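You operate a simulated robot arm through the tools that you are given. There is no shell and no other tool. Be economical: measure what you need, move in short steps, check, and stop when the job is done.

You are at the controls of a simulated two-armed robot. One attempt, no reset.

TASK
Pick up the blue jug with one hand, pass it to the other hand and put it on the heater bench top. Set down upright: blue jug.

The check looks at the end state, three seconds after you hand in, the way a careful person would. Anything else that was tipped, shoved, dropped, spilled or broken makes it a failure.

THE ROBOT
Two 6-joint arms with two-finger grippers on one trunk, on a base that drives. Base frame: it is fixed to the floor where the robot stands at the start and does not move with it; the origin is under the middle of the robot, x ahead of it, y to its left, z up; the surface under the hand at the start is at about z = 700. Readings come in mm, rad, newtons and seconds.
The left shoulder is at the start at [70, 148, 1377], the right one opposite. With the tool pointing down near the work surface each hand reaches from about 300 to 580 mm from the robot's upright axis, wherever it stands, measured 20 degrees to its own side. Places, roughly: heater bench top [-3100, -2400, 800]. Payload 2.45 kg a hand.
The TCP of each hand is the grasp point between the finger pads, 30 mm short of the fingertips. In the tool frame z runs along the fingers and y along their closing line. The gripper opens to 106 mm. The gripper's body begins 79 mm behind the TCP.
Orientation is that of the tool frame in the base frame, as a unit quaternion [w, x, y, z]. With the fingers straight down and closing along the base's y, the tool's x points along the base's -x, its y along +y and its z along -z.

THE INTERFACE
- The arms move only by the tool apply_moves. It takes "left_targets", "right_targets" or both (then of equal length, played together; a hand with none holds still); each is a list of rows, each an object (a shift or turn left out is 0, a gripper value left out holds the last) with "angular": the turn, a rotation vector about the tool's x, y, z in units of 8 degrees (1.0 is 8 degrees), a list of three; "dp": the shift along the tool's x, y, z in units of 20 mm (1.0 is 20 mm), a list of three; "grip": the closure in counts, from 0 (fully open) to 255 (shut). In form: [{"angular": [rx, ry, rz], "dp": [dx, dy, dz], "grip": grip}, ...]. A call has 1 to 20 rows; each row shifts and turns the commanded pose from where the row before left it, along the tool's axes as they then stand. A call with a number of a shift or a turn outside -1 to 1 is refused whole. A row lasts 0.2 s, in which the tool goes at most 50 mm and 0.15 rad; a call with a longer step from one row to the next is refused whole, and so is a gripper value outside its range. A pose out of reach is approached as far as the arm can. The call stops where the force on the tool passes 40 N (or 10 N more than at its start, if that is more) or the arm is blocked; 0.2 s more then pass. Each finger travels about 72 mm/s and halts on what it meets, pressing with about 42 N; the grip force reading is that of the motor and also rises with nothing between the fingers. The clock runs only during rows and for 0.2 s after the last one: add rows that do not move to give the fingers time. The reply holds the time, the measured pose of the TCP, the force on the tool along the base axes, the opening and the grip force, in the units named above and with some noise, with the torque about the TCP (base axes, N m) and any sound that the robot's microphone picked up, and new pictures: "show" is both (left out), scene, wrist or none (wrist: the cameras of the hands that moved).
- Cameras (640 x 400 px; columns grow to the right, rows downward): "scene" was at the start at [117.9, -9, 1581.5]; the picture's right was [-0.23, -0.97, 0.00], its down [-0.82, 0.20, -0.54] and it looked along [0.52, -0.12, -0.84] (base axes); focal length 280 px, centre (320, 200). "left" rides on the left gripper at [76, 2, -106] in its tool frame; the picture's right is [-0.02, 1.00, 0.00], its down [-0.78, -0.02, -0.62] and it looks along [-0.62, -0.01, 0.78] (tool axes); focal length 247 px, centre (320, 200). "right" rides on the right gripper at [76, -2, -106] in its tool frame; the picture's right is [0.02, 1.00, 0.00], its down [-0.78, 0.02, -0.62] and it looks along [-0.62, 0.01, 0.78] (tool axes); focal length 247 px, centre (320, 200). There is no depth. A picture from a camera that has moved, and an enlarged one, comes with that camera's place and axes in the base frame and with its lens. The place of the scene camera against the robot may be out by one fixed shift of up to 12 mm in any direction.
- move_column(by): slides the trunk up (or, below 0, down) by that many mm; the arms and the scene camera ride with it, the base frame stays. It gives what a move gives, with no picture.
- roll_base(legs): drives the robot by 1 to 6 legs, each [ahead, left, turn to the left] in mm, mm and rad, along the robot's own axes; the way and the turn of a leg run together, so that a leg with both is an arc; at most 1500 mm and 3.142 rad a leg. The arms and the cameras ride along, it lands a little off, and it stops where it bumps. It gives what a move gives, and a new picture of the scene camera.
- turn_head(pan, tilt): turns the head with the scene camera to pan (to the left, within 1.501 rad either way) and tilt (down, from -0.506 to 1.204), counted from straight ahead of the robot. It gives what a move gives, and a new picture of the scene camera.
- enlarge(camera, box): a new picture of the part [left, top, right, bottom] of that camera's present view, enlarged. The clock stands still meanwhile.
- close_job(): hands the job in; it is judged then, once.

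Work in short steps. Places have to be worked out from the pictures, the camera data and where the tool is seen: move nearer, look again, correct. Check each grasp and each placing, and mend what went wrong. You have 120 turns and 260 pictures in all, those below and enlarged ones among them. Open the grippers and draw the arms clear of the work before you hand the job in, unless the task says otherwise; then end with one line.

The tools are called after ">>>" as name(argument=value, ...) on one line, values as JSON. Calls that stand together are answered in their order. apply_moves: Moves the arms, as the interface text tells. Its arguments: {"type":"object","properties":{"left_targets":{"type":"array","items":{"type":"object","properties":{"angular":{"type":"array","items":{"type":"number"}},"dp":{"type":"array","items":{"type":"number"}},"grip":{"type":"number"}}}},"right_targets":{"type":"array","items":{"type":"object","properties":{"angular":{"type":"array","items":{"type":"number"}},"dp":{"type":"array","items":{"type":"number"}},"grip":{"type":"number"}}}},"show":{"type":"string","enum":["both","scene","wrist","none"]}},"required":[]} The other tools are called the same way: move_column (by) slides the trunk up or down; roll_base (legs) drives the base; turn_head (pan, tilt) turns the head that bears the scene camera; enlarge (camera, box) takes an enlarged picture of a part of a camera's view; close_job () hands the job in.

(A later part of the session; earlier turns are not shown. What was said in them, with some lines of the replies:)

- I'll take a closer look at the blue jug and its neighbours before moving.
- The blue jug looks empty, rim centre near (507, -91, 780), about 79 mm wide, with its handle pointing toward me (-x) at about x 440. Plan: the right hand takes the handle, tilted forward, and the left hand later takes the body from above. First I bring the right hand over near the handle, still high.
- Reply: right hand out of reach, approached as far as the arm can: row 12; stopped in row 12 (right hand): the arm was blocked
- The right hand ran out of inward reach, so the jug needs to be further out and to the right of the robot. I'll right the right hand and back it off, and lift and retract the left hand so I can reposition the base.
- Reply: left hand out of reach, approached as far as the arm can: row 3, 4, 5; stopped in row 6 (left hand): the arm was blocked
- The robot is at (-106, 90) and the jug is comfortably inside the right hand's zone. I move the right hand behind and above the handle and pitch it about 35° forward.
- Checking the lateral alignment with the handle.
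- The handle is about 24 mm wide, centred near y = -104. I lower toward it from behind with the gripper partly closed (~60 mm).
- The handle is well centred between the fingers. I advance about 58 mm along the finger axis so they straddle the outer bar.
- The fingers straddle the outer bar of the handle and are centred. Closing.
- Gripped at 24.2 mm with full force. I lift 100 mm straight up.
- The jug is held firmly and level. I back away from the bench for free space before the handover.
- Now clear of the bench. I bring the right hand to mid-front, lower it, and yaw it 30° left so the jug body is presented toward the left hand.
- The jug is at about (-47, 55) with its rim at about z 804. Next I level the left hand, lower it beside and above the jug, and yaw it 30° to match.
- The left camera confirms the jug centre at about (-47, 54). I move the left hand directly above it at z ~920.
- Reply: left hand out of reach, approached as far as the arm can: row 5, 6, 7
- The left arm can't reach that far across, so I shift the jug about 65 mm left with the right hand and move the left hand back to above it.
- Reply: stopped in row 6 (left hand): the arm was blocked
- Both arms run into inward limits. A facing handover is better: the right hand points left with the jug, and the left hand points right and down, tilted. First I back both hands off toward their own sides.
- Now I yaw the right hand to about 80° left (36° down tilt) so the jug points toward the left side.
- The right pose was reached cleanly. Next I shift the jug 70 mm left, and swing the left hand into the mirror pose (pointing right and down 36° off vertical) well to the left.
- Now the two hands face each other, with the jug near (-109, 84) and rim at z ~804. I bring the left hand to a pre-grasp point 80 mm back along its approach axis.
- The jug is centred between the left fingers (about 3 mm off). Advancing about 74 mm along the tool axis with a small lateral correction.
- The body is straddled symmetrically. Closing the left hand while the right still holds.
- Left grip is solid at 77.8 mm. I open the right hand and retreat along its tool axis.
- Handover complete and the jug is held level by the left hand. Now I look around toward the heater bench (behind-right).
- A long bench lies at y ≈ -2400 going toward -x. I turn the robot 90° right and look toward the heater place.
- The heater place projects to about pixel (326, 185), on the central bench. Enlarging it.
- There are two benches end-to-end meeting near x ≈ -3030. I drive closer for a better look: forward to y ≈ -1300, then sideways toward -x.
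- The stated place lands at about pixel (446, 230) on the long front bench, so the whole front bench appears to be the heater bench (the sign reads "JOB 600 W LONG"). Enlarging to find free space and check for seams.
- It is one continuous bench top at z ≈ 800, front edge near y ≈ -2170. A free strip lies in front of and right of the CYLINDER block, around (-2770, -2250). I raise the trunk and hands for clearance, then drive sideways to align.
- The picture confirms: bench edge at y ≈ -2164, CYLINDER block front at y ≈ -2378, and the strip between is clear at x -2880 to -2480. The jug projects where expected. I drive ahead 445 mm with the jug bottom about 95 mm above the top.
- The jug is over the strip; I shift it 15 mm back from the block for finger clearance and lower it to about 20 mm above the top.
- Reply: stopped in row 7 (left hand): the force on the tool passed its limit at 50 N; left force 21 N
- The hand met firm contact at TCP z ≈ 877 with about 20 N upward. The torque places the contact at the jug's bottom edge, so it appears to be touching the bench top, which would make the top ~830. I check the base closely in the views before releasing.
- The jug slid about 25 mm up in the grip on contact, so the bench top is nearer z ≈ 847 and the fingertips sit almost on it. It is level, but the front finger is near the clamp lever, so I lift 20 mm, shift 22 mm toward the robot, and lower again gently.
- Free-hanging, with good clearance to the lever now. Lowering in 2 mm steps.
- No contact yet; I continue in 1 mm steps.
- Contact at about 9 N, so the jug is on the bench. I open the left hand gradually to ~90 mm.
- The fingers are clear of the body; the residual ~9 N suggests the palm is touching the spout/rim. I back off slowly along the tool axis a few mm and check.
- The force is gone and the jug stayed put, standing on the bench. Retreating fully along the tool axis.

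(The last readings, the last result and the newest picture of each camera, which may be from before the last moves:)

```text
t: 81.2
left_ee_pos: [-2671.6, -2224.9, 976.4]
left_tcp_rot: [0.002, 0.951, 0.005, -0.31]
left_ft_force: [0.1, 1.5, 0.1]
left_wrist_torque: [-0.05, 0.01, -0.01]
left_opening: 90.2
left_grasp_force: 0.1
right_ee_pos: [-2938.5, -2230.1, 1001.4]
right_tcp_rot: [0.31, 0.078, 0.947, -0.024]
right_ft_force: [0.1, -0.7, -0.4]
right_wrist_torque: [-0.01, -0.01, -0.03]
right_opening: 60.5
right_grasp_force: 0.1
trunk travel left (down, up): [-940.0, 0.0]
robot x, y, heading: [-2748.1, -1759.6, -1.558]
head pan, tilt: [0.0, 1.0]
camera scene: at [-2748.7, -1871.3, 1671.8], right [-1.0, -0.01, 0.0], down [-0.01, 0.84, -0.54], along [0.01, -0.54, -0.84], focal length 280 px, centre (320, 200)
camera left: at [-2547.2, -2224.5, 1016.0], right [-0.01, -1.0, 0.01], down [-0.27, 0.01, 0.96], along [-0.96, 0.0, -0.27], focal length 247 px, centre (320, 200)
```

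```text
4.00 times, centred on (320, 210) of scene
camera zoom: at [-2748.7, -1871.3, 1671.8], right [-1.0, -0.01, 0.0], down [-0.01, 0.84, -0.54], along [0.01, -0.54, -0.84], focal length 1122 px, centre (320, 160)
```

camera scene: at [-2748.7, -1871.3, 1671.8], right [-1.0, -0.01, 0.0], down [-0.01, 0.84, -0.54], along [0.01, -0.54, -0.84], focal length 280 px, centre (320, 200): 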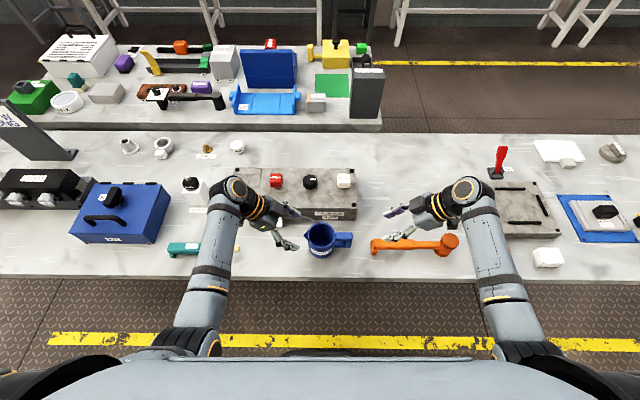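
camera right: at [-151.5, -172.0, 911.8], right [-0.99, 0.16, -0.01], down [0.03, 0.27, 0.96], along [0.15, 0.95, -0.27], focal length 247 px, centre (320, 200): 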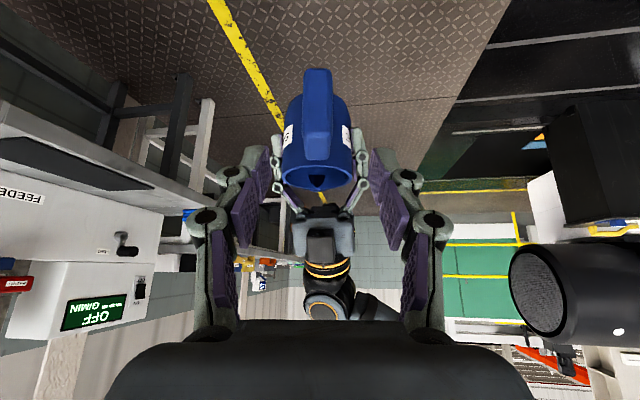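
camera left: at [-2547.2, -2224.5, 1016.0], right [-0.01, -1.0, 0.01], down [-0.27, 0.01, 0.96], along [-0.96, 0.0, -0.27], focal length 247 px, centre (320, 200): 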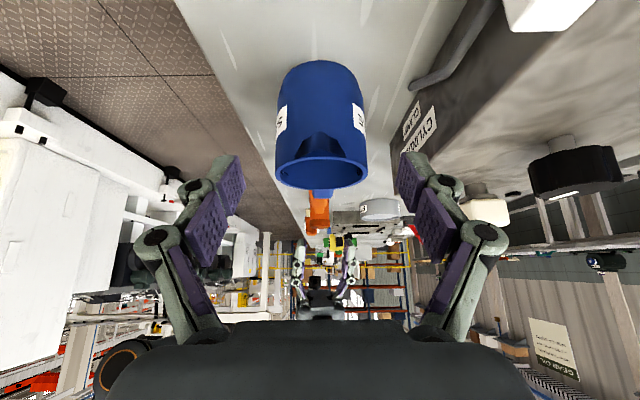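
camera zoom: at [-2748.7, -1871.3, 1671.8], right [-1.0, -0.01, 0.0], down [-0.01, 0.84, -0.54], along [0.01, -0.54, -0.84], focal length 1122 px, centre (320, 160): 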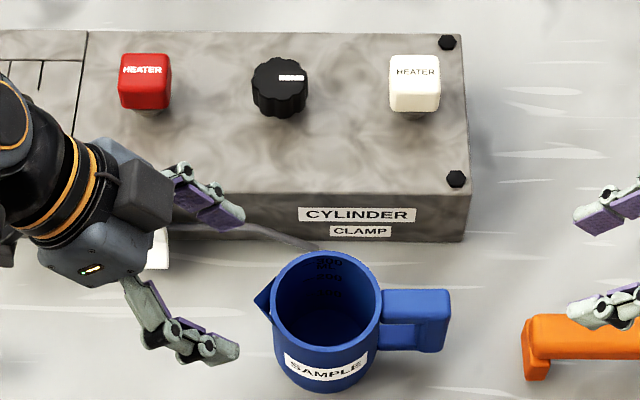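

The jug stands upright on the bench, nothing else disturbed. I raise the hands a bit more, then reverse the base clear.

>>> apply_moves(left_targets=[{"dp": [0, 0, -1]}, {"dp": [0, 0, -1]}, {"dp": [0, 0, -1]}, {"dp": [0, 0, -1]}, {}], show="none")

>>> roll_base(legs=[[-450, 0, 0]])

>>> turn_head(pan=0, tilt=0.75)

>>> enlarge(camera="scene", box=[230, 130, 430, 255])

```text
t: 82.5
left_ee_pos: [-2624.3, -2225.5, 1040.5]
left_tcp_rot: [0.002, 0.951, 0.004, -0.31]
left_ft_force: [0.5, 0.2, -0.8]
left_wrist_torque: [0.02, -0.04, -0.02]
left_opening: 90.3
left_grasp_force: 0.1
right_ee_pos: [-2938.6, -2229.5, 1000.9]
right_tcp_rot: [0.309, 0.078, 0.948, -0.025]
right_ft_force: [-0.4, 0.1, 0.2]
right_wrist_torque: [0.01, 0.01, -0.02]
right_opening: 60.1
right_grasp_force: 0.0
trunk travel left (down, up): [-940.0, 0.0]
robot x, y, heading: [-2753.8, -1761.4, -1.559]
head pan, tilt: [0.0, 1.0]
```

```text
t: 85.2
left_ee_pos: [-2629.3, -1775.7, 1040.8]
left_tcp_rot: [0.002, 0.951, 0.004, -0.31]
left_ft_force: [-0.4, 0.0, 0.3]
left_wrist_torque: [0.01, 0.01, 0.01]
left_opening: 90.2
left_grasp_force: 0.0
right_ee_pos: [-2944.6, -1780.7, 1000.0]
right_tcp_rot: [0.308, 0.079, 0.948, -0.024]
right_ft_force: [0.3, 0.4, -0.8]
right_wrist_torque: [0.04, 0.01, -0.01]
right_opening: 60.3
right_grasp_force: 0.0
trunk travel left (down, up): [-940.0, 0.0]
robot x, y, heading: [-2757.5, -1309.1, -1.563]
head pan, tilt: [0.0, 1.0]
camera scene: at [-2753.7, -1423.1, 1671.6], right [-1.0, -0.01, 0.0], down [-0.01, 0.84, -0.54], along [0.01, -0.54, -0.84], focal length 280 px, centre (320, 200)
```

scene: 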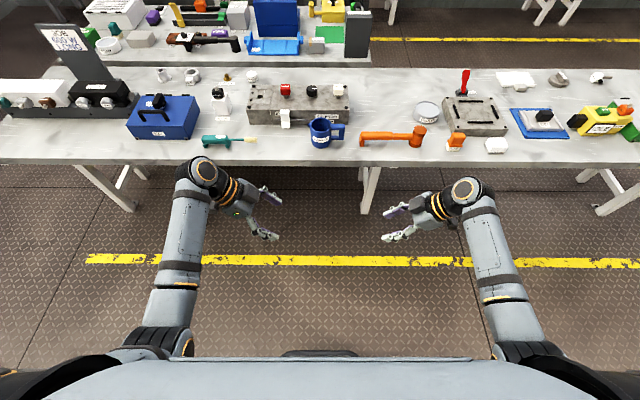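

```text
t: 85.9
left_ee_pos: [-2630.4, -1775.2, 1040.3]
left_tcp_rot: [0.002, 0.951, 0.004, -0.31]
left_ft_force: [0.2, 0.3, 0.3]
left_wrist_torque: [-0.04, -0.05, 0.0]
left_opening: 90.1
left_grasp_force: 0.0
right_ee_pos: [-2944.0, -1779.2, 1000.8]
right_tcp_rot: [0.308, 0.079, 0.948, -0.026]
right_ft_force: [-0.1, -0.2, -0.4]
right_wrist_torque: [-0.01, 0.04, -0.01]
right_opening: 60.6
right_grasp_force: 0.0
trunk travel left (down, up): [-940.0, 0.0]
robot x, y, heading: [-2755.9, -1309.5, -1.561]
head pan, tilt: [0.0, 0.75]
camera scene: at [-2753.5, -1433.5, 1691.0], right [-1.0, -0.01, 0.0], down [-0.01, 0.68, -0.73], along [0.01, -0.73, -0.68], focal length 280 px, centre (320, 200)
```

scene: 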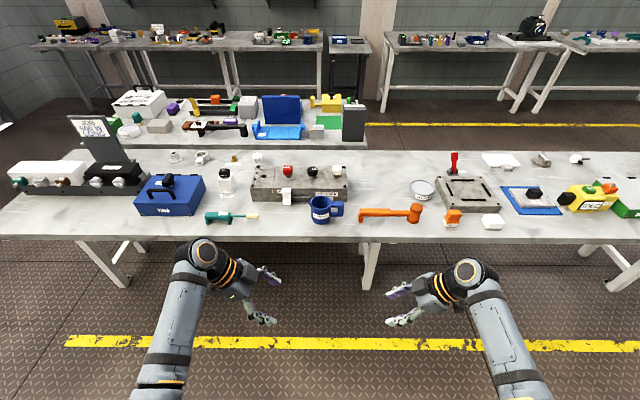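

```text
3.20 times, centred on (330, 192) of scene
camera zoom: at [-2753.5, -1433.5, 1691.0], right [-1.0, -0.01, 0.0], down [-0.01, 0.68, -0.73], along [0.01, -0.73, -0.68], focal length 898 px, centre (288, 224)
```

zoom: 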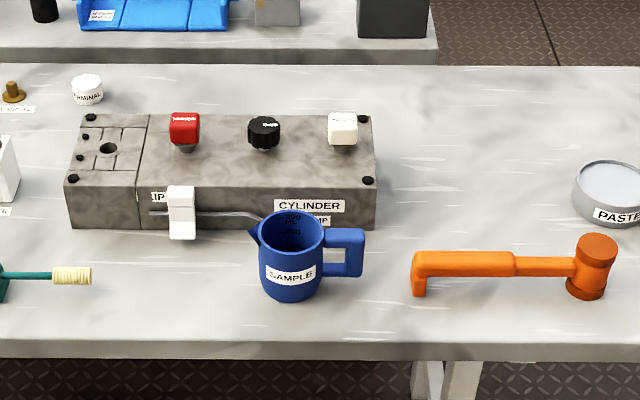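

The jug stands upright in the clear strip, with its neighbours undisturbed. I open both grippers fully and hand in.

>>> apply_moves(left_targets=[{"grip": 0}, {}, {}], right_targets=[{"grip": 0}, {}, {}], show="none")

>>> close_job()

```text
t: 86.7
left_ee_pos: [-2628.6, -1775.4, 1041.7]
left_tcp_rot: [0.002, 0.951, 0.004, -0.31]
left_ft_force: [0.6, 0.0, -0.4]
left_wrist_torque: [0.01, -0.01, -0.02]
left_opening: 105.9
left_grasp_force: 0.1
right_ee_pos: [-2944.2, -1780.8, 1000.4]
right_tcp_rot: [0.308, 0.079, 0.948, -0.025]
right_ft_force: [-1.4, -0.7, -0.2]
right_wrist_torque: [0.03, 0.01, 0.01]
right_opening: 105.8
right_grasp_force: 0.1
trunk travel left (down, up): [-940.0, 0.0]
robot x, y, heading: [-2754.5, -1304.8, -1.559]
head pan, tilt: [0.0, 0.75]
```

```text
The job is handed in.
```

I picked up the blue jug with the right hand, passed it to the left and set it upright on the heater bench top; the last pictures show it standing with nothing around it disturbed, and the job is handed in.
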